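You operate a simulated robot arm through the tools that you are given. There is no shell and no other tool. Be economical: measure what you need, move in short steps, check, and stop when the job is done.

You are at the controls of a simulated robot arm. One attempt, no reset.

## Task
Set the pump's overload dial to the motor card and reset it.
Fine: press try at the locked grey cabinet before the door opens; reset after the dial is set; the door ends shut, the padlock on.
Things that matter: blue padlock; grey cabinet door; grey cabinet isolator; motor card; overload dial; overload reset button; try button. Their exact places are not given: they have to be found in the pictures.

It is judged by the outcome, as a careful person would: the job done as asked, and still so three seconds after it is handed in. It fails if anything else is knocked over, pushed out of place, dropped, spilled or broken.

## Robot
A 7-joint arm with a two-finger parallel gripper, hanging from a carriage that runs on a rail from [-1.503, 0.016] to [0.777, -0.008] (x, y) and turns from -5.498 to 6.493 rad about z. Base frame: it is fixed where the carriage stands at the start and does not move with it; the origin is on the floor, on the carriage's upright axis, x ahead of it, y to its left, z up. Readings come in m, rad, newtons and seconds.
With the tool pointing down near the work surface it reaches from about 0.1 to 0.46 m from the robot's upright axis, wherever it stands. Its first joint turns from -2.897 to 2.897 rad. Places, roughly: grey cabinet door [0.7, 0.7, 1.2]; grey cabinet isolator [0.5, 0.7, 0.8]; motor card [1, 0.7, 1.2]; overload dial [0.6, 0.8, 1]; overload reset button [0.8, 0.8, 1]; try button [0.6, 0.7, 0.8]. Payload 3.91 kg.
The TCP is the grasp point between the finger pads, 0.03 m short of the fingertips. In the tool frame z runs along the fingers and y along their closing line. Largest opening 0.11 m; finger width 0.02, thickness 0.01; the body of the gripper, 0.048 by 0.112 m, starts 0.055 m behind the TCP.
Orientation is told as [roll, pitch, yaw] about the base's x, y, z axes, in that order, counted from this pose: with the fingers straight down and closing along the base's y, the tool's x points along the base's -x, its y along +y and its z along -z.

## Interface
- The arm moves only by the tool send_rows. Its argument "moves" is a list that holds one entry, the list of rows, each a list of 6 numbers: the shift along the base's x, y, z in units of 100 mm (1.0 is 100 mm), then the turn, a rotation vector about the base's x, y, z in units of 60 degrees (1.0 is 60 degrees). In form: [[[dx, dy, dz, wx, wy, wz], ...]]. A call has 1 to 10 rows; each row is the pose to reach, as a shift and turn from the pose commanded when the call began. "hand" is the gripper command, from -1 (fully open) to 1 (shut), values between in proportion, set as the call begins (left out, the last holds). A call with a number of a shift or a turn outside -1 to 1 is refused whole. Each row takes 0.2 s and may step no farther than 0.05 m and 0.15 rad from the row before; otherwise, or with a gripper value out of range, the whole call is refused. Where a pose cannot be reached the arm comes as near as it can. A force on the tool above 40 N (or 10 N above the force at the start of the call, whichever is more), or a blocked arm, ends the call early, and 0.2 s more pass. The fingers move at their own pace (about 0.108 m/s each) and stop on an object; they squeeze with about 30 N. The grip force told is the motor's: it shows also when the fingers shut on nothing. Time passes only in rows, and 0.2 s behind the last, so rows that repeat a pose let the fingers close. The reply holds the time, the measured pose of the TCP, the force on the tool along the base axes, the opening and the grip force, in the units named above and with some noise, with the torque about the TCP (base axes, N m) and any sound that the robot's microphone picked up.
- Cameras (640 x 400 px; columns grow to the right, rows downward): "scene" is now at [0.249, 0.0644, 1.6734]; the picture's right is [0.78, -0.63, 0.00], its down [-0.44, -0.55, -0.71] and it looks along [0.45, 0.55, -0.70] (base axes); focal length 266 px, centre (320, 200). "wrist" rides on the gripper at [0.072, 0.017, -0.103] in the tool frame; the picture's right is [-0.23, 0.97, 0.00], its down [-0.76, -0.18, -0.62] and it looks along [-0.61, -0.14, 0.78] (tool axes); focal length 222 px, centre (320, 200).
- camera(camera): a new picture of that camera. The clock stands still meanwhile.
- raise_lower(by): slides the trunk up (or, below 0, down) by that many m; the arm and the scene camera ride with it, the base frame stays. It gives what a move gives, with no picture.
- base_move(legs): drives the robot by 1 to 6 legs, each [ahead, left, turn to the left] in m, m and rad, along the robot's own axes; the way and the turn of a leg run together, so that a leg with both is an arc; at most 1.5 m and 3.142 rad a leg. The arm and the cameras ride along, it lands a little off, and it stops where it bumps. It keeps to its track: a leg is cut to what the track allows. It gives what a move gives.
- head_to(pan, tilt): turns the head with the scene camera to pan (to the left, within 2.705 rad either way) and tilt (down, from -0.506 to 1.204), counted from straight ahead of the robot. It gives what a move gives.
- pixel_to_xyz(camera, pixels): for up to 12 pixels [column, row] of the newest picture of that camera ("zoom" is the newest enlarged one), the place [x, y, z] in the base frame of the surface seen there, good to about 0.003 m. The clock stands still meanwhile.
- zoom(camera, box): a new picture of the part [left, top, right, bottom] of that camera's present view, enlarged. The clock stands still meanwhile.
- close_job(): hands the job in; it is judged then, once.

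Work in short steps. Measure before you move; look again where a grasp or a placing could have gone wrong, and mend it. You have 80 turns and 60 pictures in all, those below and enlarged ones among them. Open the gripper and draw the arm clear of the work before you hand the job in, unless the task says otherwise; then end with one line.

The tools are called after "Request:" by a JSON object that holds its "name" and its "arguments". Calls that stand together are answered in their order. send_rows: Moves the arm, as the interface text tells. Its arguments: {"type":"object","properties":{"moves":{"type":"array","items":{"type":"array","items":{"type":"array","items":{"type":"number"}}}},"hand":{"type":"number"}},"required":["moves"]} The other tools are called the same way: raise_lower (by) slides the trunk up or down; base_move (legs) drives the base; head_to (pan, tilt) turns the head that bears the scene camera; camera (camera) takes a picture; pixel_to_xyz (camera, pixels) gives the place of the surface under pixels of a picture; zoom (camera, box) takes an enlarged picture of a part of a camera's view; close_job () hands the job in.

At the start:

```text
clock: 0.0
tcp_pos: [0.3278, 0.3365, 1.437]
tcp_rot: [-0.001, 0.0, 0.0]
force: [-0.4, 0.0, 0.6]
wrist_torque: [-0.03, 0.02, 0.04]
finger_gap: 0.1097
gripper_force: 0.0
trunk travel left (down, up): [-0.35, 0.23]
robot x, y, heading: [0.0009, -0.0017, 0.004]
head pan, tilt: [0.892, 0.778]
```

scene: 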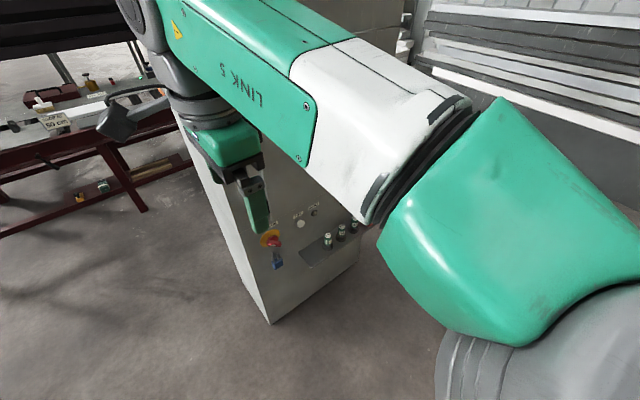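
wrist: 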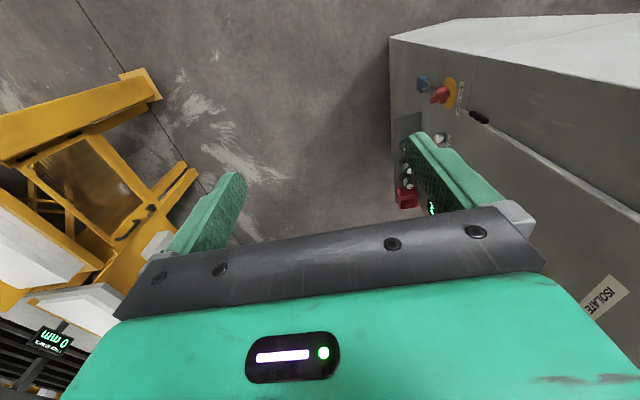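

The scene picture shows the cabinet's isolator at about (270,240) with a blue padlock below. I zoom on both views for details.

Request:
{"name": "zoom", "arguments": {"camera": "scene", "box": [200, 160, 400, 330]}}

Request:
{"name": "zoom", "arguments": {"camera": "wrist", "box": [370, 10, 640, 330]}}

```text
2.35 times, centred on (300, 245) of scene
```

zoom: 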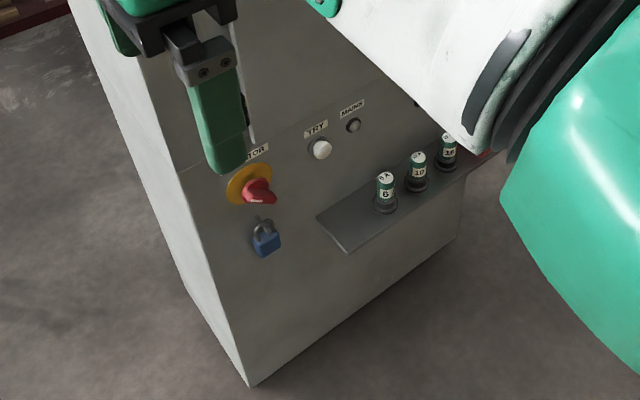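

```text
1.25 times, centred on (505, 170) of wrist
```

zoom: 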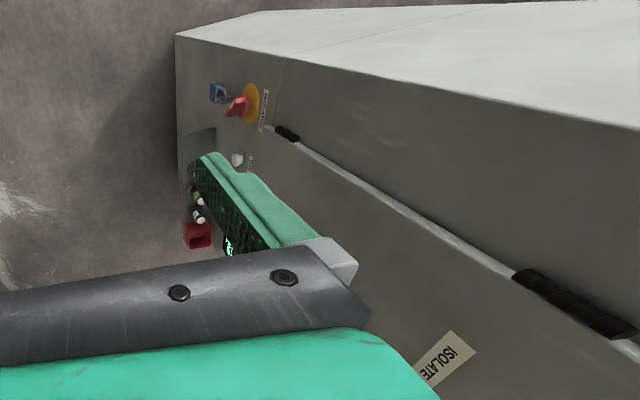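

I measure the cabinet's front geometry: isolator, padlock, try button, shelf.

Request:
{"name": "pixel_to_xyz", "arguments": {"camera": "scene", "pixels": [[270, 322], [275, 241], [277, 263], [300, 223], [314, 212], [303, 257], [268, 235], [328, 243], [340, 236], [350, 229], [280, 290], [330, 270]]}}

Request:
{"name": "pixel_to_xyz", "arguments": {"camera": "wrist", "pixels": [[390, 37], [640, 103], [480, 118], [600, 190], [610, 295], [438, 96], [453, 92], [423, 83], [441, 138], [405, 198], [415, 15], [470, 55]]}}

```text
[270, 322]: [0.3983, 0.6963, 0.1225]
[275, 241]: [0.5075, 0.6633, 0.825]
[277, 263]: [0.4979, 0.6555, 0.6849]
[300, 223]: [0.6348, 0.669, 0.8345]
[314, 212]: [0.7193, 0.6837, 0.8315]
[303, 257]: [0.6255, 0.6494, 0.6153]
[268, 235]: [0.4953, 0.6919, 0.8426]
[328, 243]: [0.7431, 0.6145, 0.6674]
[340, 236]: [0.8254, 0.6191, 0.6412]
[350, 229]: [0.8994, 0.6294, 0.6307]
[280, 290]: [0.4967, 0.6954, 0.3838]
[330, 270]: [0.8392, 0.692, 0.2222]
```

```text
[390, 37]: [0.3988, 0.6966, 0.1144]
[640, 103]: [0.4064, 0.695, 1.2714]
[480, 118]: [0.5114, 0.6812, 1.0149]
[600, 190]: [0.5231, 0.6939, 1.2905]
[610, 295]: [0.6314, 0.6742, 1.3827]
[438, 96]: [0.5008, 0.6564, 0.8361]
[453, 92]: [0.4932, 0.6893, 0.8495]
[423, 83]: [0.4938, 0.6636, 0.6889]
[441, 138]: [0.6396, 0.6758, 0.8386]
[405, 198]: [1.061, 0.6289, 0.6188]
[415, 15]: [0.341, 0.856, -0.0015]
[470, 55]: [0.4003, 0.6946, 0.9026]
```

Cabinet front is the plane y≈0.695, hinges at x≈0.52. The arm blocks the view, so I drive along the rail to look at the cabinet from its right side.

Request:
{"name": "base_move", "arguments": {"legs": [[0.72, 0, 0]]}}

Request:
{"name": "head_to", "arguments": {"pan": 1.9, "tilt": 0.6}}

Request:
{"name": "camera", "arguments": {"camera": "scene"}}

```text
clock: 3.9
tcp_pos: [1.0437, 0.33, 1.4371]
tcp_rot: [0.001, 0.0, 0.0]
force: [-0.7, 0.5, -0.5]
wrist_torque: [0.03, 0.01, 0.0]
finger_gap: 0.11
gripper_force: 0.2
trunk travel left (down, up): [-0.35, 0.23]
robot x, y, heading: [0.7194, -0.0048, 0.001]
head pan, tilt: [0.892, 0.778]
```

```text
clock: 5.2
tcp_pos: [1.0439, 0.3307, 1.4368]
tcp_rot: [0.0, -0.001, 0.0]
force: [-0.5, -0.8, -0.2]
wrist_torque: [-0.04, 0.0, 0.02]
finger_gap: 0.1099
gripper_force: 0.0
trunk travel left (down, up): [-0.35, 0.23]
robot x, y, heading: [0.7143, -0.009, 0.002]
head pan, tilt: [1.901, 0.6]
```

```text
55 pictures are left
```

scene: 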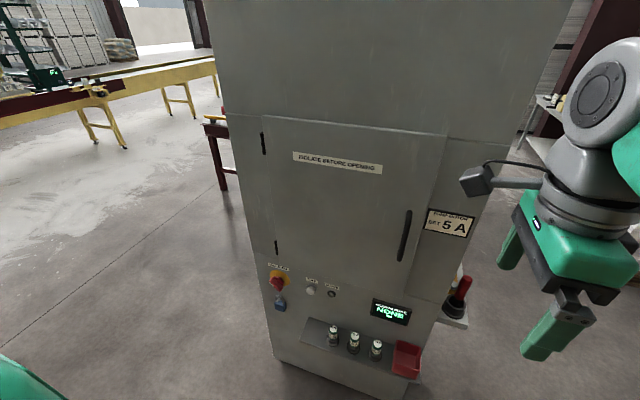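

Excellent view. I zoom on the lower panel, and the motor card at (448,223).

Request:
{"name": "zoom", "arguments": {"camera": "scene", "box": [240, 250, 440, 375]}}

Request:
{"name": "zoom", "arguments": {"camera": "scene", "box": [380, 180, 500, 280]}}

Request:
{"name": "pixel_to_xyz", "arguments": {"camera": "scene", "pixels": [[264, 143], [276, 248], [262, 118], [446, 137], [408, 212], [403, 258], [448, 223], [280, 300], [278, 281], [310, 290], [332, 294], [390, 312]]}}

```text
3.20 times, centred on (340, 312) of scene
```

zoom: 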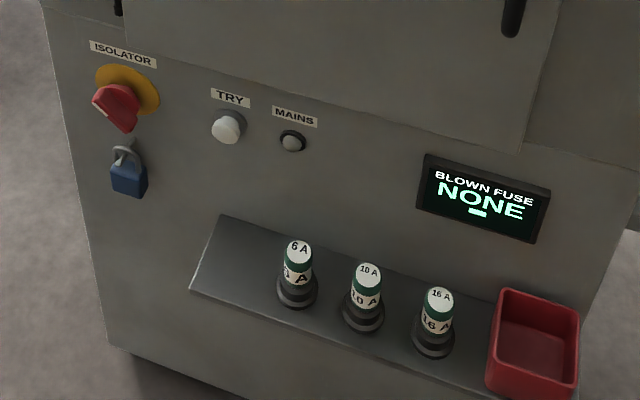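

```text
4.00 times, centred on (440, 230) of scene
```

zoom: 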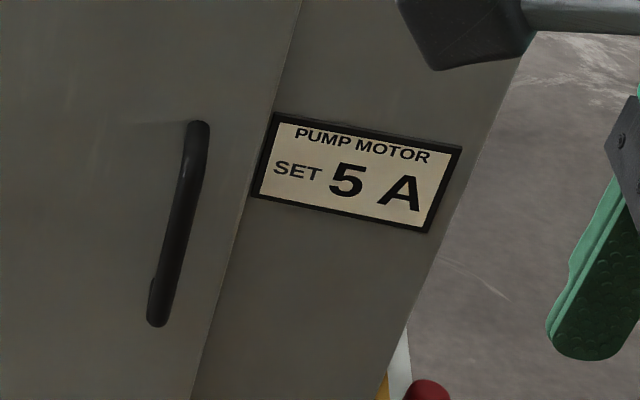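

```text
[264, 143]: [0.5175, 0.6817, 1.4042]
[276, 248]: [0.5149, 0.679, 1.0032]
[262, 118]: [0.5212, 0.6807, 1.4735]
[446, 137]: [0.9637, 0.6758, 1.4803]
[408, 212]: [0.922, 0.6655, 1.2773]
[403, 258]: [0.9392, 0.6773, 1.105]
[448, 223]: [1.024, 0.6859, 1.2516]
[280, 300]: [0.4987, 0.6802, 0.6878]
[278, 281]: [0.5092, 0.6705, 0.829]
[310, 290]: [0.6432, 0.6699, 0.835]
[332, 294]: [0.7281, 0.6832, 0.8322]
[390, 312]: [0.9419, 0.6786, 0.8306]
```

The card reads 5 A. Now a closer look at isolator/padlock state.

Request:
{"name": "zoom", "arguments": {"camera": "scene", "box": [260, 258, 344, 312]}}

```text
7.41 times, centred on (302, 285) of scene
```

zoom: 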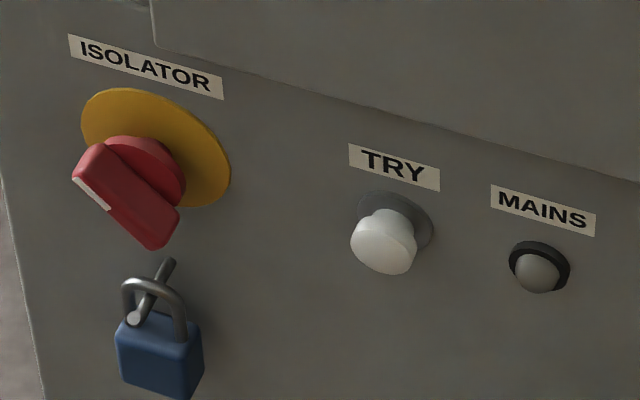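

The padlock hangs on a peg under the isolator. I need a close, square look; I turn the tool to point at the cabinet (+y) with the wrist camera above, in two halves.

Request:
{"name": "send_rows", "arguments": {"hand": -1, "moves": [[[-0.1, 0, -0.1, 0.0825, 0.0825, -0.0825], [-0.2, 0, -0.2, 0.165, 0.165, -0.165], [-0.3, 0, -0.3, 0.2475, 0.2475, -0.2475], [-0.4, 0, -0.4, 0.33, 0.33, -0.33], [-0.5, 0, -0.5, 0.4125, 0.4125, -0.4125], [-0.6, 0, -0.6, 0.495, 0.495, -0.495], [-0.7, 0, -0.7, 0.5775, 0.5775, -0.5775]]]}}

Request:
{"name": "send_rows", "arguments": {"moves": [[[-0.1, 0, -0.1, 0.0825, 0.0825, -0.0825], [-0.2, 0, -0.2, 0.165, 0.165, -0.165], [-0.3, 0, -0.3, 0.2475, 0.2475, -0.2475], [-0.4, 0, -0.4, 0.33, 0.33, -0.33], [-0.5, 0, -0.5, 0.4125, 0.4125, -0.4125], [-0.6, 0, -0.6, 0.495, 0.495, -0.495], [-0.7, 0, -0.7, 0.5775, 0.5775, -0.5775]]]}}

Request:
{"name": "camera", "arguments": {"camera": "scene"}}

```text
clock: 6.8
tcp_pos: [0.9738, 0.3298, 1.3681]
tcp_rot: [0.467, 0.732, -0.463]
force: [0.2, -0.3, 0.9]
wrist_torque: [0.02, 0.02, -0.01]
finger_gap: 0.1099
gripper_force: 0.1
trunk travel left (down, up): [-0.35, 0.23]
robot x, y, heading: [0.7164, -0.0094, -0.0]
head pan, tilt: [1.901, 0.6]
```

```text
clock: 8.4
tcp_pos: [0.9093, 0.3335, 1.2938]
tcp_rot: [3.049, 1.567, 1.476]
force: [-0.2, 0.0, -0.1]
wrist_torque: [-0.01, -0.03, 0.02]
finger_gap: 0.1101
gripper_force: 0.0
out of reach, approached as far as the arm can: row 7
trunk travel left (down, up): [-0.35, 0.23]
robot x, y, heading: [0.7183, -0.0106, 0.006]
head pan, tilt: [1.901, 0.6]
```

```text
51 pictures are left
```

scene: 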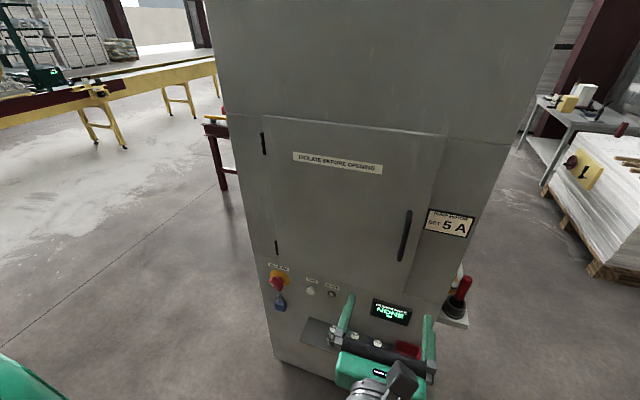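

The tool now points at the cabinet. I drive back to bring the tool near the isolator and lower the trunk, then view.

Request:
{"name": "base_move", "arguments": {"legs": [[-0.36, 0, 0]]}}

Request:
{"name": "raise_lower", "arguments": {"by": -0.3}}

Request:
{"name": "head_to", "arguments": {"pan": 1.7, "tilt": 0.6}}

Request:
{"name": "camera", "arguments": {"camera": "scene"}}

Request:
{"name": "camera", "arguments": {"camera": "wrist"}}

```text
clock: 10.7
tcp_pos: [0.5538, 0.3372, 1.2943]
tcp_rot: [2.904, 1.569, 1.331]
force: [0.3, 0.1, 0.3]
wrist_torque: [0.03, 0.02, 0.01]
finger_gap: 0.11
gripper_force: 0.0
trunk travel left (down, up): [-0.35, 0.23]
robot x, y, heading: [0.3612, -0.0042, 0.002]
head pan, tilt: [1.901, 0.6]
```

```text
clock: 13.7
tcp_pos: [0.5535, 0.3367, 0.9941]
tcp_rot: [2.915, 1.569, 1.342]
force: [0.2, 0.3, -0.3]
wrist_torque: [0.0, 0.01, -0.02]
finger_gap: 0.11
gripper_force: 0.0
trunk travel left (down, up): [-0.05, 0.53]
robot x, y, heading: [0.3592, -0.0071, -0.008]
head pan, tilt: [1.901, 0.6]
```

```text
clock: 14.4
tcp_pos: [0.5541, 0.3362, 0.993]
tcp_rot: [2.927, 1.569, 1.353]
force: [-0.2, -0.7, 0.1]
wrist_torque: [0.0, 0.05, 0.03]
finger_gap: 0.1099
gripper_force: 0.1
trunk travel left (down, up): [-0.05, 0.53]
robot x, y, heading: [0.3611, -0.0015, 0.001]
head pan, tilt: [1.7, 0.6]
```

```text
50 pictures are left
```

scene: 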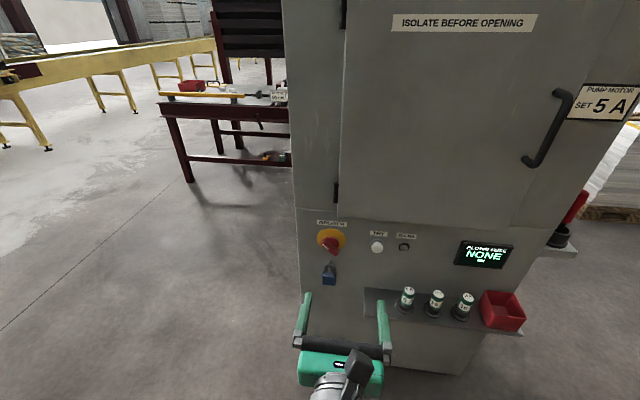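

```text
49 pictures are left
```

wrist: 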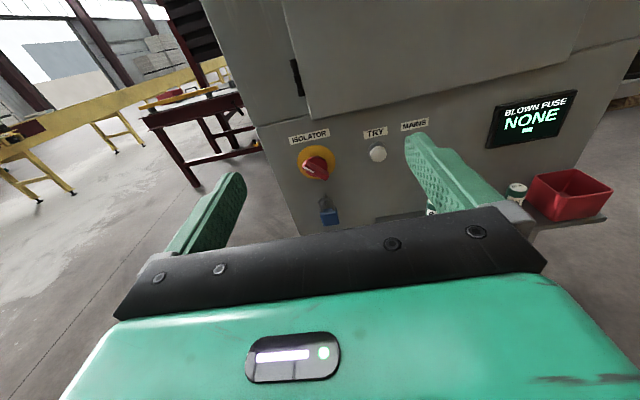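

I zoom both views on the isolator and padlock.

Request:
{"name": "zoom", "arguments": {"camera": "scene", "box": [300, 212, 420, 292]}}

Request:
{"name": "zoom", "arguments": {"camera": "wrist", "box": [270, 120, 400, 235]}}

```text
5.00 times, centred on (360, 252) of scene
```

zoom: 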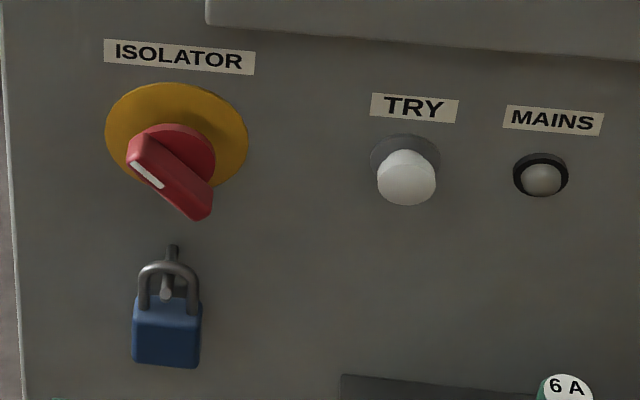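

```text
3.48 times, centred on (335, 178) of wrist
```

zoom: 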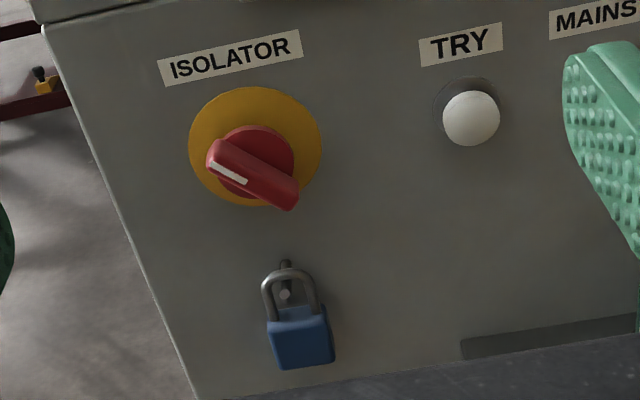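

I move the wrist closer for a square look at isolator and padlock.

Request:
{"name": "send_rows", "arguments": {"moves": [[[-0.1, 0.25, -0.35, 0, 0, 0], [-0.2, 0.5, -0.7, 0, 0, 0], [-0.3, 0.75, -1.0, 0, 0, 0], [-0.4, 1.0, -1.0, 0, 0, 0]]]}}

Request:
{"name": "camera", "arguments": {"camera": "wrist"}}

Request:
{"name": "zoom", "arguments": {"camera": "wrist", "box": [220, 60, 460, 220]}}

```text
clock: 15.4
tcp_pos: [0.5149, 0.4355, 0.8928]
tcp_rot: [3.018, 1.567, 1.447]
force: [-0.2, 0.6, -0.3]
wrist_torque: [0.0, -0.01, 0.01]
finger_gap: 0.1101
gripper_force: 0.0
trunk travel left (down, up): [-0.05, 0.53]
robot x, y, heading: [0.3584, -0.0031, 0.002]
head pan, tilt: [1.7, 0.6]
```

```text
46 pictures are left
```

wrist: 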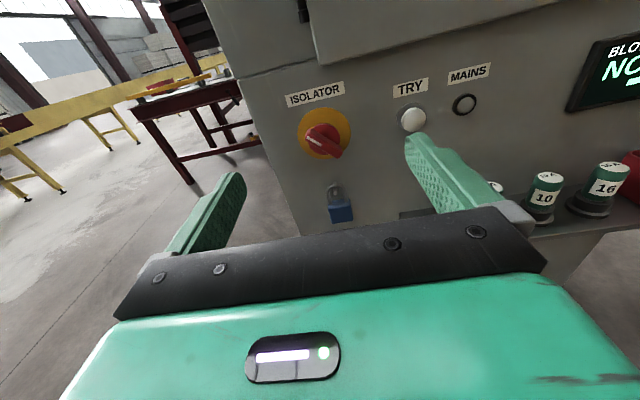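

```text
2.50 times, centred on (340, 140) of wrist
```

zoom: 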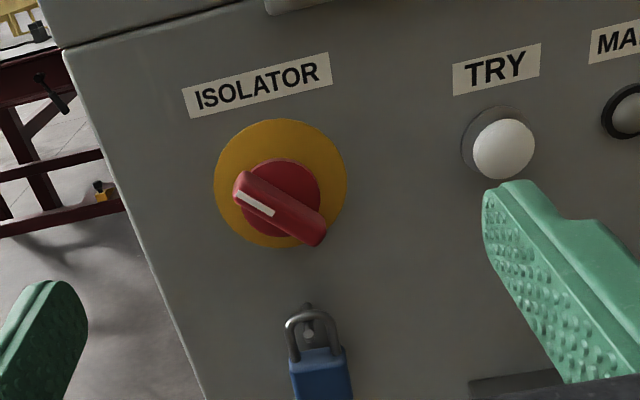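

I measure the handle's ends to know its angle, and the padlock/peg geometry.

Request:
{"name": "pixel_to_xyz", "arguments": {"camera": "zoom", "pixels": [[245, 185], [312, 238], [278, 205], [240, 140], [335, 160], [308, 330], [308, 310], [292, 340], [325, 325], [320, 365], [500, 145], [275, 245]]}}

Request:
{"name": "zoom", "arguments": {"camera": "wrist", "box": [290, 95, 370, 160]}}

Request:
{"name": "zoom", "arguments": {"camera": "wrist", "box": [310, 160, 370, 230]}}

```text
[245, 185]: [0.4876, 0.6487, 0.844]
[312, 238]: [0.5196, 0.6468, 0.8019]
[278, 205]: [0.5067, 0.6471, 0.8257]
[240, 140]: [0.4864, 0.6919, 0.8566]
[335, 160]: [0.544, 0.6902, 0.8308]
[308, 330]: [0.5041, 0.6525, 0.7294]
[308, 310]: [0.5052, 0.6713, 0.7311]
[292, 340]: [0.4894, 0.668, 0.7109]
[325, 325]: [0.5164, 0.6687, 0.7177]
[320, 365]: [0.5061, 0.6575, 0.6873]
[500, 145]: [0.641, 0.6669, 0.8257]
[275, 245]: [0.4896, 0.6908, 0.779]
```

```text
6.15 times, centred on (330, 128) of wrist
```

zoom: 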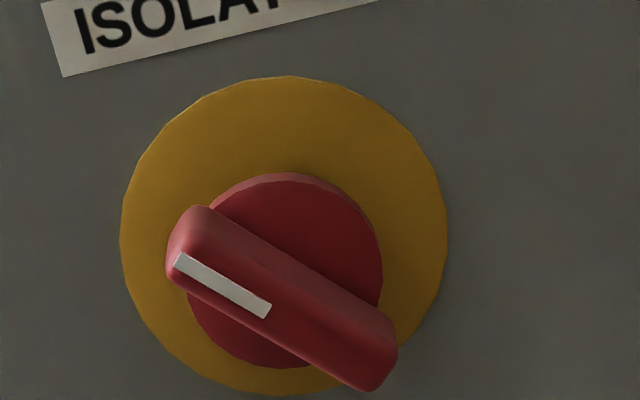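

```text
5.71 times, centred on (340, 195) of wrist
```

zoom: 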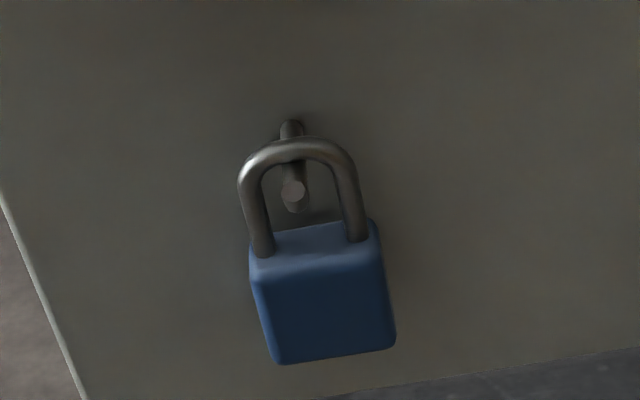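

No other hasp seen so far. I check the door, handle, and right-side object with the scene camera to see whether another lock point exists.

Request:
{"name": "head_to", "arguments": {"pan": 1.25, "tilt": 0.25}}

Request:
{"name": "camera", "arguments": {"camera": "scene"}}

Request:
{"name": "zoom", "arguments": {"camera": "scene", "box": [200, 120, 440, 400]}}

```text
clock: 16.3
tcp_pos: [0.5153, 0.434, 0.8915]
tcp_rot: [2.909, 1.569, 1.337]
force: [0.9, 0.4, 0.4]
wrist_torque: [0.0, 0.0, -0.02]
finger_gap: 0.1098
gripper_force: 0.0
trunk travel left (down, up): [-0.05, 0.53]
robot x, y, heading: [0.3596, -0.0038, 0.001]
head pan, tilt: [1.25, 0.25]
```

```text
42 pictures are left
```

scene: 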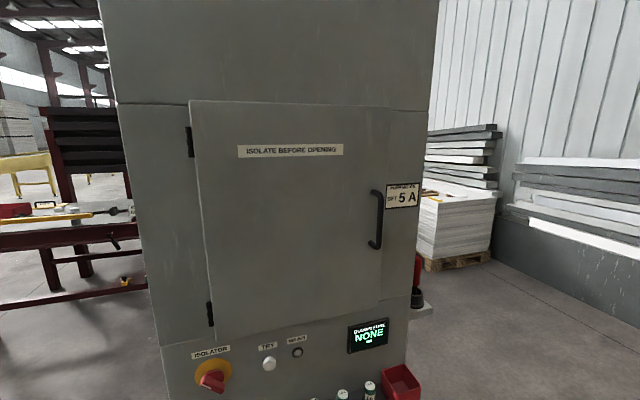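

```text
1.43 times, centred on (320, 260) of scene
```

zoom: 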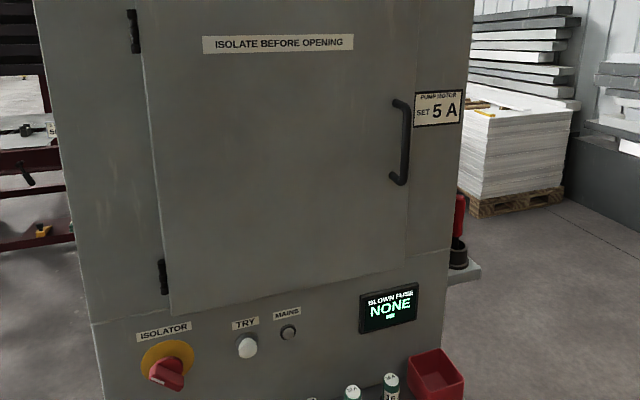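

No other lock point exists: the padlock sits on its peg under the isolator and MAINS is dark, so the cabinet stands locked off. I go to the TRY button with closed fingers.

Request:
{"name": "send_rows", "arguments": {"hand": 1, "moves": [[[0.3, 0.1, -0.15, 0, 0, 0], [0.65, 0.2, -0.3, 0, 0, 0], [1.0, 0.3, -0.5, 0, 0, 0], [1.0, 0.6, -0.66, 0, 0, 0]]]}}

Request:
{"name": "head_to", "arguments": {"pan": 1.5, "tilt": 0.6}}

Request:
{"name": "send_rows", "arguments": {"moves": [[[0.15, 0.3, 0, 0, 0, 0], [0.26, 0.8, 0, 0, 0, 0]]]}}

Request:
{"name": "camera", "arguments": {"camera": "scene"}}

```text
clock: 17.3
tcp_pos: [0.6134, 0.4981, 0.8281]
tcp_rot: [3.071, 1.569, 1.497]
force: [0.3, 0.3, -0.8]
wrist_torque: [-0.02, 0.01, -0.01]
finger_gap: 0.0002
gripper_force: 29.8
trunk travel left (down, up): [-0.05, 0.53]
robot x, y, heading: [0.356, -0.0039, -0.002]
head pan, tilt: [1.25, 0.25]
```

```text
clock: 18.1
tcp_pos: [0.6139, 0.4941, 0.8279]
tcp_rot: [2.932, 1.569, 1.361]
force: [-0.2, 0.6, -0.3]
wrist_torque: [0.0, 0.05, 0.0]
finger_gap: 0.0
gripper_force: 30.0
trunk travel left (down, up): [-0.05, 0.53]
robot x, y, heading: [0.3587, -0.0021, 0.0]
head pan, tilt: [1.499, 0.6]
```

```text
refused: row 2 steps farther than a row can; nothing moved
```

```text
40 pictures are left
```

scene: 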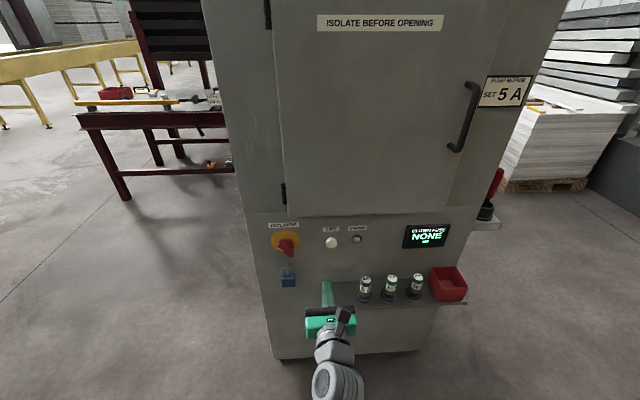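

I continue to just short of the button (tip ~3 cm away).

Request:
{"name": "send_rows", "arguments": {"moves": [[[0.1, 0.4, 0, 0, 0, 0], [0.2, 0.8, 0, 0, 0, 0], [0.27, 1.0, -0.02, 0, 0, 0]]]}}

Request:
{"name": "zoom", "arguments": {"camera": "scene", "box": [260, 210, 400, 310]}}

```text
clock: 18.9
tcp_pos: [0.6423, 0.5979, 0.8258]
tcp_rot: [3.111, 1.568, 1.539]
force: [0.1, 0.1, -0.4]
wrist_torque: [0.02, 0.03, 0.02]
finger_gap: 0.0001
gripper_force: 29.9
trunk travel left (down, up): [-0.05, 0.53]
robot x, y, heading: [0.3607, -0.0073, 0.001]
head pan, tilt: [1.499, 0.6]
```

```text
4.00 times, centred on (330, 260) of scene
```

zoom: 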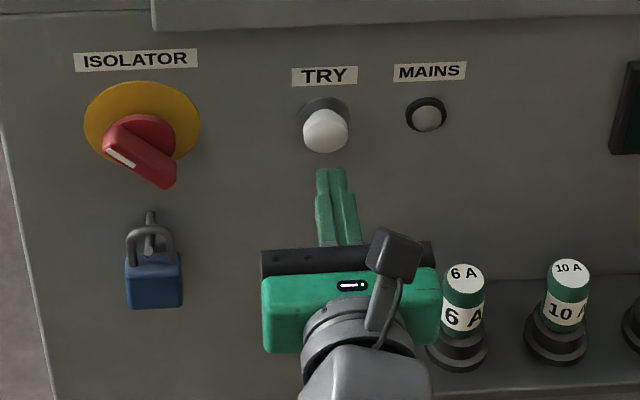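

Aligned. I press TRY in 1 cm steps, hold, then back off.

Request:
{"name": "send_rows", "arguments": {"moves": [[[0, 0.3, 0, 0, 0, 0], [0, 0.4, 0, 0, 0, 0], [0, 0.46, 0, 0, 0, 0], [0, 0.5, 0, 0, 0, 0], [0, 0.5, 0, 0, 0, 0]]]}}

Request:
{"name": "zoom", "arguments": {"camera": "scene", "box": [260, 210, 400, 310]}}

```text
clock: 20.1
tcp_pos: [0.6425, 0.6461, 0.8256]
tcp_rot: [2.916, 1.568, 1.344]
force: [-1.2, -10.5, 5.6]
wrist_torque: [0.12, 0.02, -0.02]
finger_gap: 0.0003
gripper_force: 29.8
trunk travel left (down, up): [-0.05, 0.53]
robot x, y, heading: [0.3593, -0.0026, -0.007]
head pan, tilt: [1.499, 0.6]
heard: click
```

```text
4.00 times, centred on (330, 260) of scene
```

zoom: 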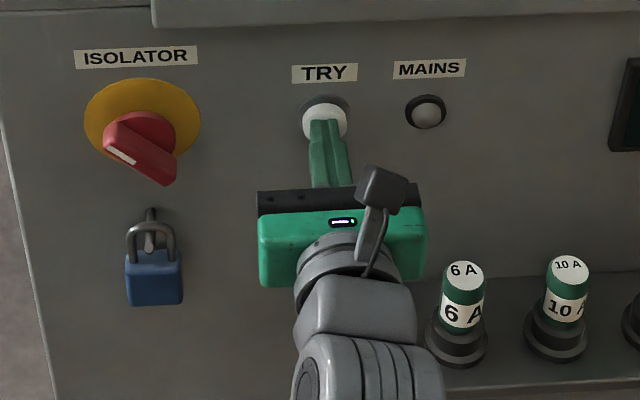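

The click was heard and MAINS stays dark: verified dead. I back off, raise the trunk, and drive toward the door handle.

Request:
{"name": "send_rows", "arguments": {"moves": [[[0, -0.5, 0, 0, 0, 0], [-0.2, -1.0, 0, 0, 0, 0], [-0.5, -1.0, 0, 0, 0, 0], [-0.9, -1.0, 0, 0, 0, 0]]]}}

Request:
{"name": "zoom", "arguments": {"camera": "scene", "box": [260, 210, 400, 310]}}

Request:
{"name": "raise_lower", "arguments": {"by": 0.37}}

Request:
{"name": "base_move", "arguments": {"legs": [[0.38, 0, 0]]}}

Request:
{"name": "camera", "arguments": {"camera": "wrist"}}

```text
refused: row 2 steps farther than a row can; nothing moved
```

```text
4.00 times, centred on (330, 260) of scene
```

zoom: 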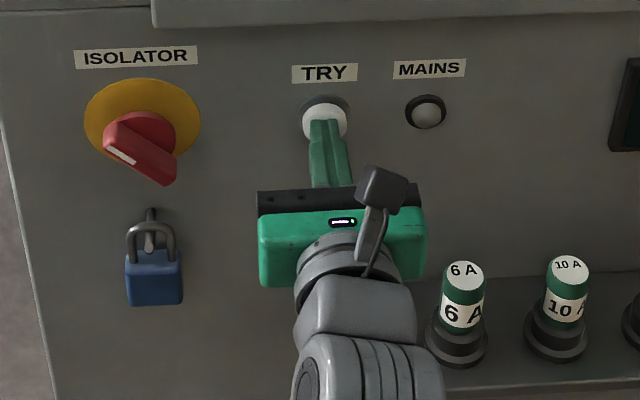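

```text
clock: 21.5
tcp_pos: [0.6411, 0.647, 0.9115]
tcp_rot: [-0.067, 1.552, -1.635]
force: [-0.5, 0.4, 0.2]
wrist_torque: [-0.03, 0.02, 0.0]
finger_gap: 0.0003
gripper_force: 29.6
trunk travel left (down, up): [-0.145, 0.435]
robot x, y, heading: [0.3604, -0.0037, -0.006]
head pan, tilt: [1.499, 0.6]
stopped: the force on the tool passed its limit at 59 N (the readings are from after the stop); the commanded pose is now the measured one
```

```text
clock: 23.9
tcp_pos: [1.0214, 0.6434, 0.9113]
tcp_rot: [-0.056, 1.55, -1.626]
force: [0.0, -0.6, 0.3]
wrist_torque: [-0.02, -0.01, 0.01]
finger_gap: 0.0001
gripper_force: 29.7
trunk travel left (down, up): [-0.145, 0.435]
robot x, y, heading: [0.7393, -0.0092, -0.0]
head pan, tilt: [1.499, 0.6]
```

```text
36 pictures are left
```

wrist: 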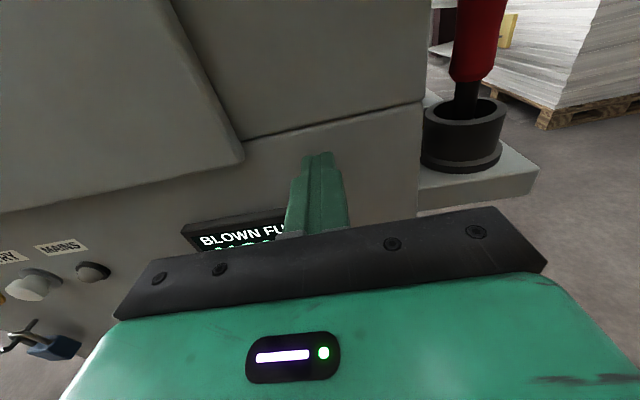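

My back-off was refused, so the later moves ran against the panel. I now back off straight and inspect for harm.

Request:
{"name": "send_rows", "arguments": {"moves": [[[0, -0.45, 0, 0, 0, 0], [0, -0.9, 0, 0, 0, 0], [0, -1.0, 0, 0, 0, 0]]]}}

Request:
{"name": "head_to", "arguments": {"pan": 2.0, "tilt": 0.6}}

Request:
{"name": "camera", "arguments": {"camera": "scene"}}

```text
clock: 24.7
tcp_pos: [1.0194, 0.5424, 0.9119]
tcp_rot: [-0.05, 1.55, -1.619]
force: [0.3, -0.4, 0.2]
wrist_torque: [0.0, 0.0, -0.02]
finger_gap: 0.0
gripper_force: 30.5
trunk travel left (down, up): [-0.145, 0.435]
robot x, y, heading: [0.7374, -0.009, 0.003]
head pan, tilt: [1.499, 0.6]
```

```text
clock: 25.6
tcp_pos: [1.0195, 0.5442, 0.9107]
tcp_rot: [-0.065, 1.549, -1.632]
force: [-0.7, -0.2, 0.0]
wrist_torque: [0.03, 0.02, 0.02]
finger_gap: 0.0001
gripper_force: 29.7
trunk travel left (down, up): [-0.145, 0.435]
robot x, y, heading: [0.7405, -0.0106, 0.0]
head pan, tilt: [2.0, 0.6]
```

```text
35 pictures are left
```

scene: 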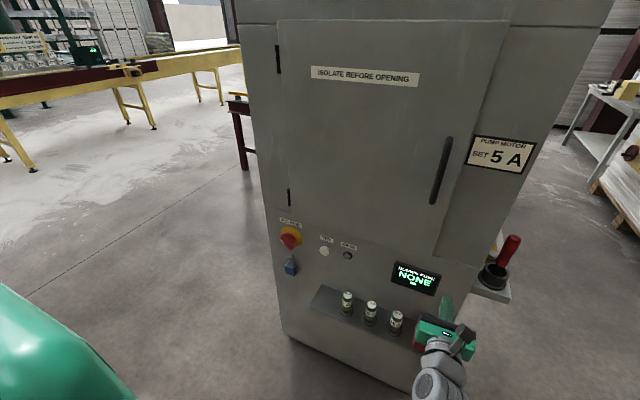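

All in place. I measure the handle, raise the trunk by 0.29, and open the fingers partly.

Request:
{"name": "zoom", "arguments": {"camera": "scene", "box": [400, 120, 500, 220]}}

Request:
{"name": "pixel_to_xyz", "arguments": {"camera": "scene", "pixels": [[448, 142], [442, 165], [440, 172], [437, 190], [433, 202], [470, 140], [507, 22], [278, 22]]}}

Request:
{"name": "raise_lower", "arguments": {"by": 0.29}}

Request:
{"name": "send_rows", "arguments": {"hand": 0, "moves": [[[-0.3, 0, 0, 0, 0, 0], [-0.6, 0, 0, 0, 0, 0], [-0.92, 0, 0, 0, 0, 0]]]}}

Request:
{"name": "camera", "arguments": {"camera": "wrist"}}

```text
4.00 times, centred on (450, 170) of scene
```

zoom: 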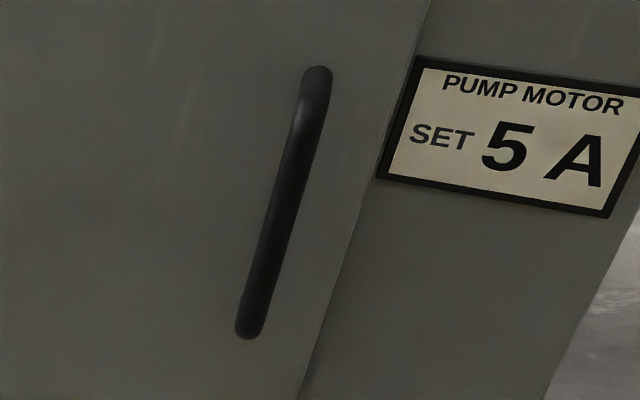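

```text
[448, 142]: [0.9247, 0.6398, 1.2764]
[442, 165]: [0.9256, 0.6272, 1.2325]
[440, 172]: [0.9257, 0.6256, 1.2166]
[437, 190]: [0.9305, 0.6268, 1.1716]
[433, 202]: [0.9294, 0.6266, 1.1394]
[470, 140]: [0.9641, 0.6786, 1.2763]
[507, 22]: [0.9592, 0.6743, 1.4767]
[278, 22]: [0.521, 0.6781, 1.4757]
```

```text
clock: 28.6
tcp_pos: [1.0201, 0.5443, 1.2013]
tcp_rot: [-0.064, 1.55, -1.631]
force: [-0.1, -0.8, 0.1]
wrist_torque: [0.05, -0.03, 0.03]
finger_gap: 0.0
gripper_force: 29.7
trunk travel left (down, up): [-0.435, 0.145]
robot x, y, heading: [0.7419, -0.0028, -0.001]
head pan, tilt: [2.0, 0.6]
```

```text
clock: 29.4
tcp_pos: [0.9271, 0.5458, 1.2025]
tcp_rot: [-0.07, 1.551, -1.64]
force: [0.9, -0.4, 0.3]
wrist_torque: [0.0, -0.01, -0.01]
finger_gap: 0.0551
gripper_force: 0.2
trunk travel left (down, up): [-0.435, 0.145]
robot x, y, heading: [0.7403, -0.0072, 0.005]
head pan, tilt: [2.0, 0.6]
```

```text
33 pictures are left
```

wrist: 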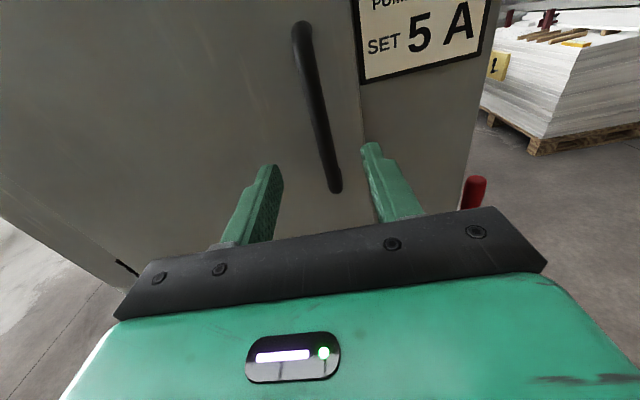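

The bar is between the fingers' lines (x≈0.928, y≈0.634). I advance 9 cm and grip it.

Request:
{"name": "send_rows", "arguments": {"moves": [[[0, 0.3, 0, 0, 0, 0], [0, 0.6, 0, 0, 0, 0], [0.01, 0.88, 0, 0, 0, 0]]]}}

Request:
{"name": "send_rows", "arguments": {"hand": 1, "moves": [[[0, 0, 0, 0, 0, 0], [0, 0, 0, 0, 0, 0], [0, 0, 0, 0, 0, 0]]]}}

```text
clock: 30.1
tcp_pos: [0.9291, 0.6332, 1.2018]
tcp_rot: [-0.079, 1.549, -1.648]
force: [0.4, 0.3, 0.0]
wrist_torque: [0.0, 0.0, -0.01]
finger_gap: 0.0553
gripper_force: 0.0
trunk travel left (down, up): [-0.435, 0.145]
robot x, y, heading: [0.7386, -0.0115, 0.001]
head pan, tilt: [2.0, 0.6]
```

```text
clock: 30.9
tcp_pos: [0.928, 0.6323, 1.2017]
tcp_rot: [-0.076, 1.548, -1.642]
force: [-1.0, 1.0, -0.4]
wrist_torque: [-0.05, -0.11, -0.04]
finger_gap: 0.0149
gripper_force: 45.3
trunk travel left (down, up): [-0.435, 0.145]
robot x, y, heading: [0.7437, -0.0081, 0.0]
head pan, tilt: [2.0, 0.6]
```

Bar gripped (0.015 m). I pull the door along its arc about hinge (0.518,0.683).

Request:
{"name": "send_rows", "arguments": {"moves": [[[-0.03, -0.204, 0, 0, 0, 0], [-0.069, -0.407, 0, 0, 0, 0], [-0.119, -0.607, 0, 0, 0, 0], [-0.179, -0.805, 0, 0, 0, 0], [-0.234, -0.961, 0, 0, 0, 0]]]}}

```text
clock: 32.1
tcp_pos: [0.9043, 0.5354, 1.2022]
tcp_rot: [-0.087, 1.55, -1.652]
force: [-4.0, 1.7, -8.4]
wrist_torque: [0.09, -0.07, 0.02]
finger_gap: 0.0145
gripper_force: 45.2
trunk travel left (down, up): [-0.435, 0.145]
robot x, y, heading: [0.7391, -0.0113, 0.006]
head pan, tilt: [2.0, 0.6]
```

The door follows. I continue the arc to about 0.5 rad.

Request:
{"name": "send_rows", "arguments": {"moves": [[[-0.094, -0.229, 0, 0, 0, 0], [-0.183, -0.415, 0, 0, 0, 0], [-0.281, -0.597, 0, 0, 0, 0], [-0.387, -0.773, 0, 0, 0, 0], [-0.503, -0.945, 0, 0, 0, 0]]]}}

Request:
{"name": "camera", "arguments": {"camera": "scene"}}

```text
clock: 33.4
tcp_pos: [0.8557, 0.4415, 1.2029]
tcp_rot: [-0.067, 1.548, -1.634]
force: [-0.3, 0.7, -7.3]
wrist_torque: [-0.21, 0.0, -0.06]
finger_gap: 0.0147
gripper_force: 45.2
trunk travel left (down, up): [-0.435, 0.145]
robot x, y, heading: [0.7411, -0.0102, 0.001]
head pan, tilt: [2.0, 0.6]
```

```text
32 pictures are left
```

scene: 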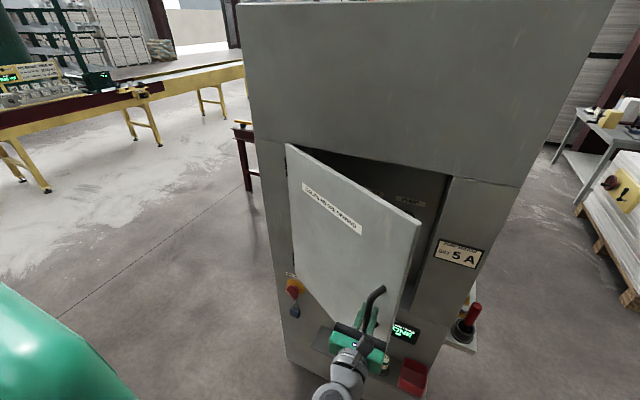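

Door is about 30° open. I release slightly, back out in −y.

Request:
{"name": "send_rows", "arguments": {"hand": 0.5, "moves": [[[0, 0, 0, 0, 0, 0], [0, 0, 0, 0, 0, 0], [0, -0.3, 0, 0, 0, 0], [0, -0.6, 0, 0, 0, 0], [0, -0.9, 0, 0, 0, 0]]]}}

Request:
{"name": "send_rows", "arguments": {"hand": 1, "moves": [[[0.4, 0.0, 0, 0, 0, 0], [0.8, 0.0, 0, 0, 0, 0], [1.0, 0.2, 0, 0, 0, 0]]]}}

Request:
{"name": "camera", "arguments": {"camera": "scene"}}

```text
clock: 34.5
tcp_pos: [0.8556, 0.3529, 1.2014]
tcp_rot: [-0.082, 1.552, -1.649]
force: [0.3, 0.5, -0.1]
wrist_torque: [-0.01, 0.0, 0.02]
finger_gap: 0.0277
gripper_force: 0.0
trunk travel left (down, up): [-0.435, 0.145]
robot x, y, heading: [0.7413, -0.004, 0.004]
head pan, tilt: [2.0, 0.6]
```

```text
clock: 35.4
tcp_pos: [0.9541, 0.3719, 1.2012]
tcp_rot: [-0.066, 1.549, -1.631]
force: [-0.3, -0.6, 0.1]
wrist_torque: [-0.01, 0.01, -0.01]
finger_gap: 0.0
gripper_force: 30.0
trunk travel left (down, up): [-0.435, 0.145]
robot x, y, heading: [0.7382, -0.008, 0.003]
head pan, tilt: [2.0, 0.6]
```

```text
31 pictures are left
```

scene: 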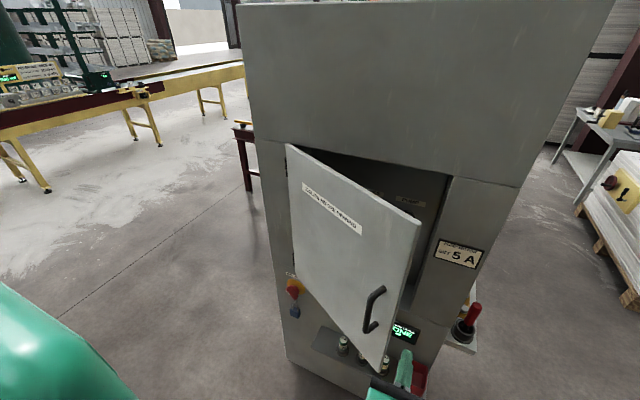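

The door stays put. I insert the closed fingertips behind its free edge (≈0.908, 0.47) and push it toward −x.

Request:
{"name": "send_rows", "arguments": {"moves": [[[0, 0.45, 0, 0, 0, 0], [0, 0.9, 0, 0, 0, 0], [-0.3, 0.9, 0, 0, 0, 0], [-0.5, 0.83, 0, 0, 0, 0], [-0.7, 0.74, 0, 0, 0, 0], [-0.9, 0.62, 0, 0, 0, 0], [-1.0, 0.52, 0, 0, 0, 0]]]}}

Request:
{"name": "camera", "arguments": {"camera": "scene"}}

```text
clock: 36.4
tcp_pos: [0.9207, 0.4534, 1.2014]
tcp_rot: [0.344, 1.548, -1.252]
force: [14.2, -6.8, -2.1]
wrist_torque: [0.1, 0.12, -0.04]
finger_gap: 0.0001
gripper_force: 29.5
trunk travel left (down, up): [-0.435, 0.145]
robot x, y, heading: [0.7415, -0.0097, 0.003]
head pan, tilt: [2.0, 0.6]
stopped in row 5: the force on the tool passed its limit at 49 N (the readings are from after the stop); the commanded pose is now the measured one
```

```text
30 pictures are left
```

scene: 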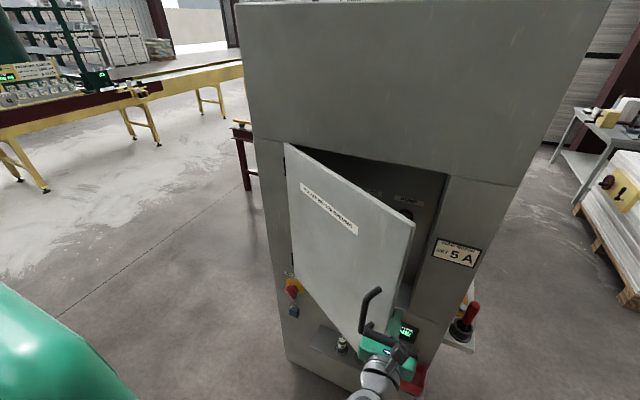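

The force direction suggests I'm pressing the door's end face rather than its inside. I measure the door edge.

Request:
{"name": "zoom", "arguments": {"camera": "scene", "box": [330, 190, 450, 400]}}

Request:
{"name": "pixel_to_xyz", "arguments": {"camera": "scene", "pixels": [[412, 228], [414, 226], [405, 260], [400, 275], [396, 300], [284, 147], [330, 200], [370, 290]]}}

Request:
{"name": "camera", "arguments": {"camera": "wrist"}}

```text
1.90 times, centred on (390, 295) of scene
```

zoom: 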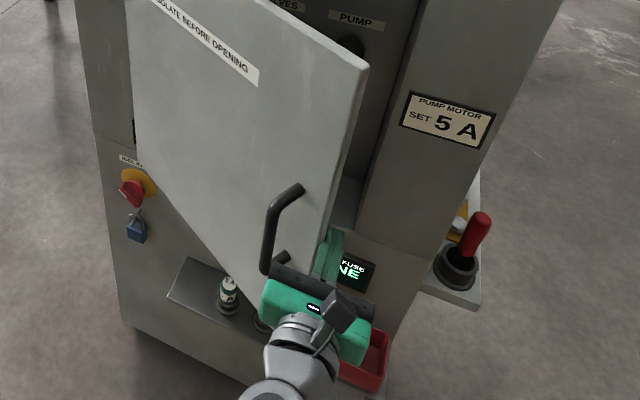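

```text
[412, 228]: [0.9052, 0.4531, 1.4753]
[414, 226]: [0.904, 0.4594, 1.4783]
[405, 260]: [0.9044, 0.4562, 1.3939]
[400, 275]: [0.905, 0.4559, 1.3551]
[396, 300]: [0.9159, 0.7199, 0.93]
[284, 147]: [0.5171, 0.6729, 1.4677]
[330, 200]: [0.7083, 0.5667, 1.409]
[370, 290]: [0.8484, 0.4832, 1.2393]
```

```text
28 pictures are left
```

wrist: 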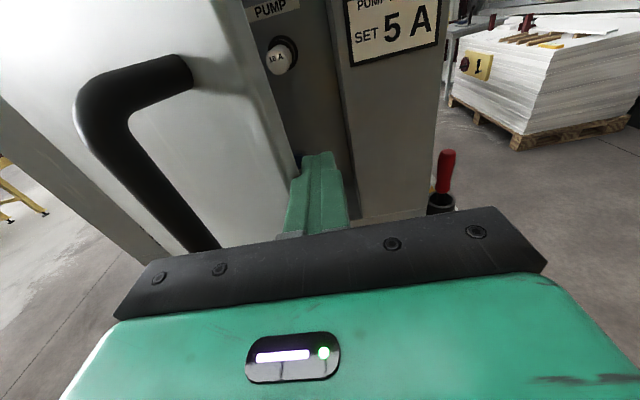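

The tip is jammed on the end face (edge ≈(0.905,0.456)). I move right, angle the tool 0.5 rad left, and go deeper behind the edge.

Request:
{"name": "send_rows", "arguments": {"moves": [[[0.2, 0, 0, 0, 0, 0], [0.3, 0, 0, 0, 0, 0.12], [0.3, 0, 0, 0, 0, 0.24], [0.3, 0.1, 0, 0, 0, 0.36], [0.28, 0.25, 0, 0, 0, 0.477], [0.26, 0.37, 0, 0, 0, 0.477]]]}}

Request:
{"name": "camera", "arguments": {"camera": "wrist"}}

```text
clock: 37.8
tcp_pos: [0.9412, 0.494, 1.2005]
tcp_rot: [0.201, 1.552, -0.885]
force: [0.2, -0.2, -0.1]
wrist_torque: [0.01, 0.0, 0.01]
finger_gap: 0.0
gripper_force: 29.9
trunk travel left (down, up): [-0.435, 0.145]
robot x, y, heading: [0.7419, -0.0045, -0.003]
head pan, tilt: [2.0, 0.6]
```

```text
27 pictures are left
```

wrist: 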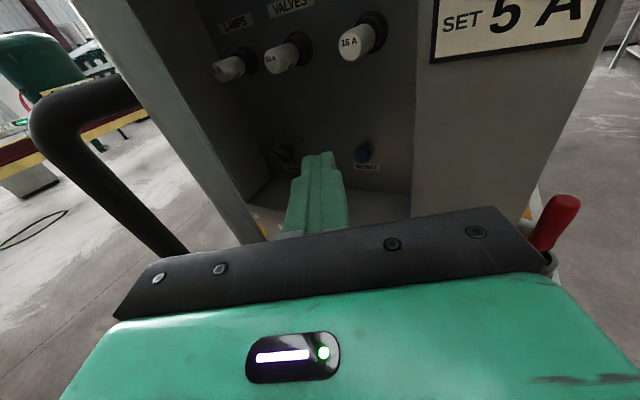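

Now inside: the dial (black, ~(285,155)) and blue RESET button (365,152) are seen. I swing the door further along its arc.

Request:
{"name": "send_rows", "arguments": {"moves": [[[-0.085, -0.166, 0, 0, 0, 0], [-0.165, -0.332, 0, 0, 0, 0], [-0.26, -0.491, 0, 0, 0, 0], [-0.355, -0.65, 0, 0, 0, 0], [-0.46, -0.8, 0, 0, 0, 0], [-0.57, -0.951, 0, 0, 0, 0]]]}}

```text
clock: 39.2
tcp_pos: [0.8851, 0.3966, 1.2032]
tcp_rot: [0.192, 1.55, -0.896]
force: [0.0, 0.1, 0.7]
wrist_torque: [-0.05, -0.02, -0.01]
finger_gap: 0.0002
gripper_force: 30.0
trunk travel left (down, up): [-0.435, 0.145]
robot x, y, heading: [0.7386, -0.0086, -0.001]
head pan, tilt: [2.0, 0.6]
```

No resistance; I continue the arc.

Request:
{"name": "send_rows", "arguments": {"moves": [[[-0.152, -0.18, 0, 0, 0, 0], [-0.304, -0.352, 0, 0, 0, 0], [-0.47, -0.515, 0, 0, 0, 0], [-0.641, -0.672, 0, 0, 0, 0], [-0.79, -0.79, 0, 0, 0, 0], [-0.933, -0.903, 0, 0, 0, 0]]]}}

Request:
{"name": "camera", "arguments": {"camera": "scene"}}

```text
clock: 40.6
tcp_pos: [0.7905, 0.307, 1.2008]
tcp_rot: [0.221, 1.552, -0.867]
force: [0.1, 0.3, -0.7]
wrist_torque: [0.0, -0.03, 0.01]
finger_gap: 0.0
gripper_force: 30.2
trunk travel left (down, up): [-0.435, 0.145]
robot x, y, heading: [0.7389, -0.0101, -0.002]
head pan, tilt: [2.0, 0.6]
```

```text
26 pictures are left
```

scene: 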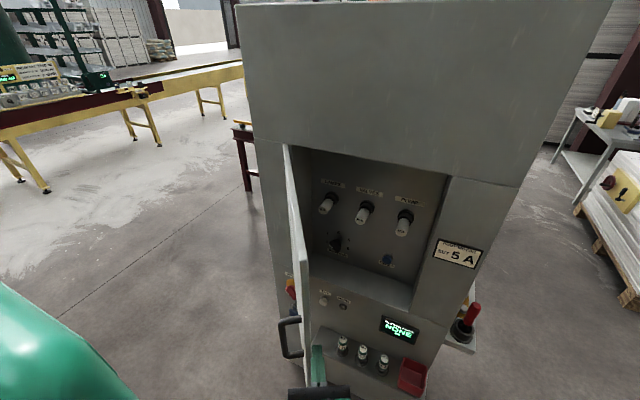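

Dial and reset are plainly visible. I push the door further open (−x), slightly deeper.

Request:
{"name": "send_rows", "arguments": {"moves": [[[-0.2, 0.15, 0, 0, 0, 0], [-0.4, 0.3, 0, 0, 0, 0], [-0.6, 0.4, 0, 0, 0, 0], [-0.8, 0.4, 0, 0, 0, 0], [-1.0, 0.4, 0, 0, 0, 0]]]}}

Request:
{"name": "send_rows", "arguments": {"moves": [[[-0.2, 0, 0, 0, 0, 0], [-0.4, 0, 0, 0, 0, 0], [-0.6, 0, 0, 0, 0, 0], [-0.8, 0, 0, 0, 0, 0], [-1.0, 0, 0, 0, 0, 0]]]}}

Request:
{"name": "camera", "arguments": {"camera": "scene"}}

```text
clock: 41.0
tcp_pos: [0.785, 0.3146, 1.2004]
tcp_rot: [0.306, 1.548, -0.79]
force: [14.3, -18.0, 3.9]
wrist_torque: [0.17, 0.2, 0.29]
finger_gap: 0.0002
gripper_force: 29.7
trunk travel left (down, up): [-0.435, 0.145]
robot x, y, heading: [0.7411, -0.0088, 0.001]
head pan, tilt: [2.0, 0.6]
stopped in row 1: the force on the tool passed its limit at 64 N (the readings are from after the stop); the commanded pose is now the measured one
```

```text
clock: 41.3
tcp_pos: [0.7821, 0.3142, 1.2014]
tcp_rot: [0.357, 1.547, -0.745]
force: [20.8, -29.1, 8.1]
wrist_torque: [0.31, 0.32, 0.49]
finger_gap: 0.0001
gripper_force: 29.5
trunk travel left (down, up): [-0.435, 0.145]
robot x, y, heading: [0.7396, -0.0057, -0.006]
head pan, tilt: [2.0, 0.6]
stopped in row 1: the force on the tool passed its limit at 50 N (the readings are from after the stop); the commanded pose is now the measured one
```

```text
25 pictures are left
```

scene: 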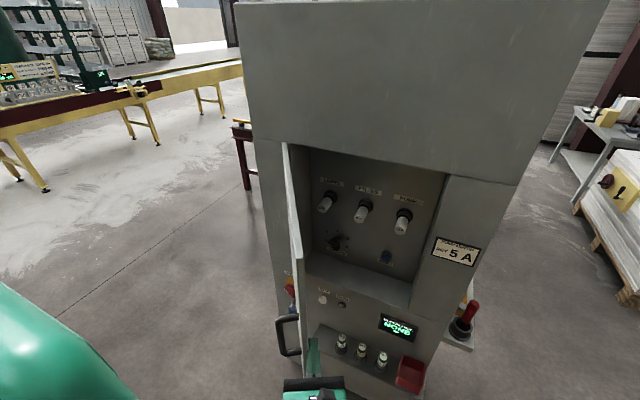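

The tip again rides on the end face. I measure the edge precisely before re-inserting deeper.

Request:
{"name": "pixel_to_xyz", "arguments": {"camera": "scene", "pixels": [[299, 262], [303, 262], [303, 290], [306, 320], [287, 150], [295, 200], [301, 210], [306, 350]]}}

Request:
{"name": "zoom", "arguments": {"camera": "scene", "box": [260, 130, 380, 400]}}

```text
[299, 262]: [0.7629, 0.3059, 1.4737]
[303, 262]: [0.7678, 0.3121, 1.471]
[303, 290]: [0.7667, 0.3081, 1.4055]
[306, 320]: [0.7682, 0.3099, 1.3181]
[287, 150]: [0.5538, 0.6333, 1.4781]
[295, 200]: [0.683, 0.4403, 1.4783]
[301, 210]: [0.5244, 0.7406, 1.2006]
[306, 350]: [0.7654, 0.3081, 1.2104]
```

```text
1.48 times, centred on (320, 265) of scene
```

zoom: 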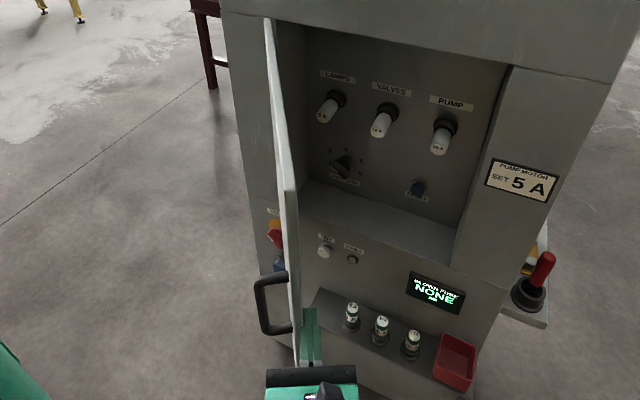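

Edge at (0.766,0.309), θ≈0.98. I back off right, angle the tool a further 0.5 rad left, and go deeper so only the tip touches the inner face.

Request:
{"name": "send_rows", "arguments": {"moves": [[[0.4, 0, 0, 0, 0, 0], [0.7, 0.1, 0, 0, 0, 0], [0.7, 0.2, 0, 0, 0, 0.12], [0.6, 0.35, 0, 0, 0, 0.24], [0.45, 0.5, 0, 0, 0, 0.36], [0.25, 0.65, 0, 0, 0, 0.477], [0.1, 0.7, 0, 0, 0, 0.477]]]}}

Request:
{"name": "camera", "arguments": {"camera": "scene"}}

```text
clock: 42.9
tcp_pos: [0.7859, 0.3869, 1.2032]
tcp_rot: [0.296, 1.552, -0.303]
force: [0.3, -0.1, -0.9]
wrist_torque: [0.03, -0.04, 0.03]
finger_gap: 0.0
gripper_force: 30.0
trunk travel left (down, up): [-0.435, 0.145]
robot x, y, heading: [0.7415, -0.0075, -0.007]
head pan, tilt: [2.0, 0.6]
```

```text
23 pictures are left
```

scene: 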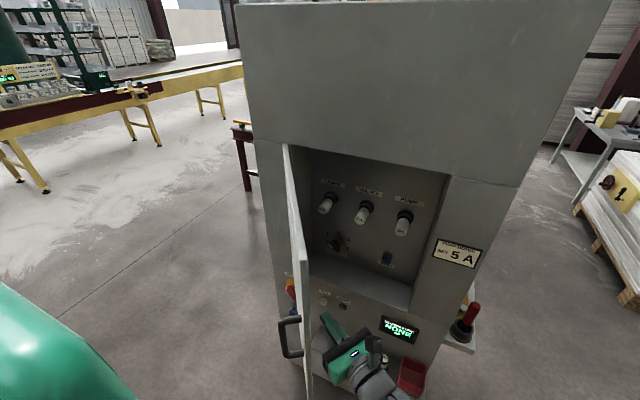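

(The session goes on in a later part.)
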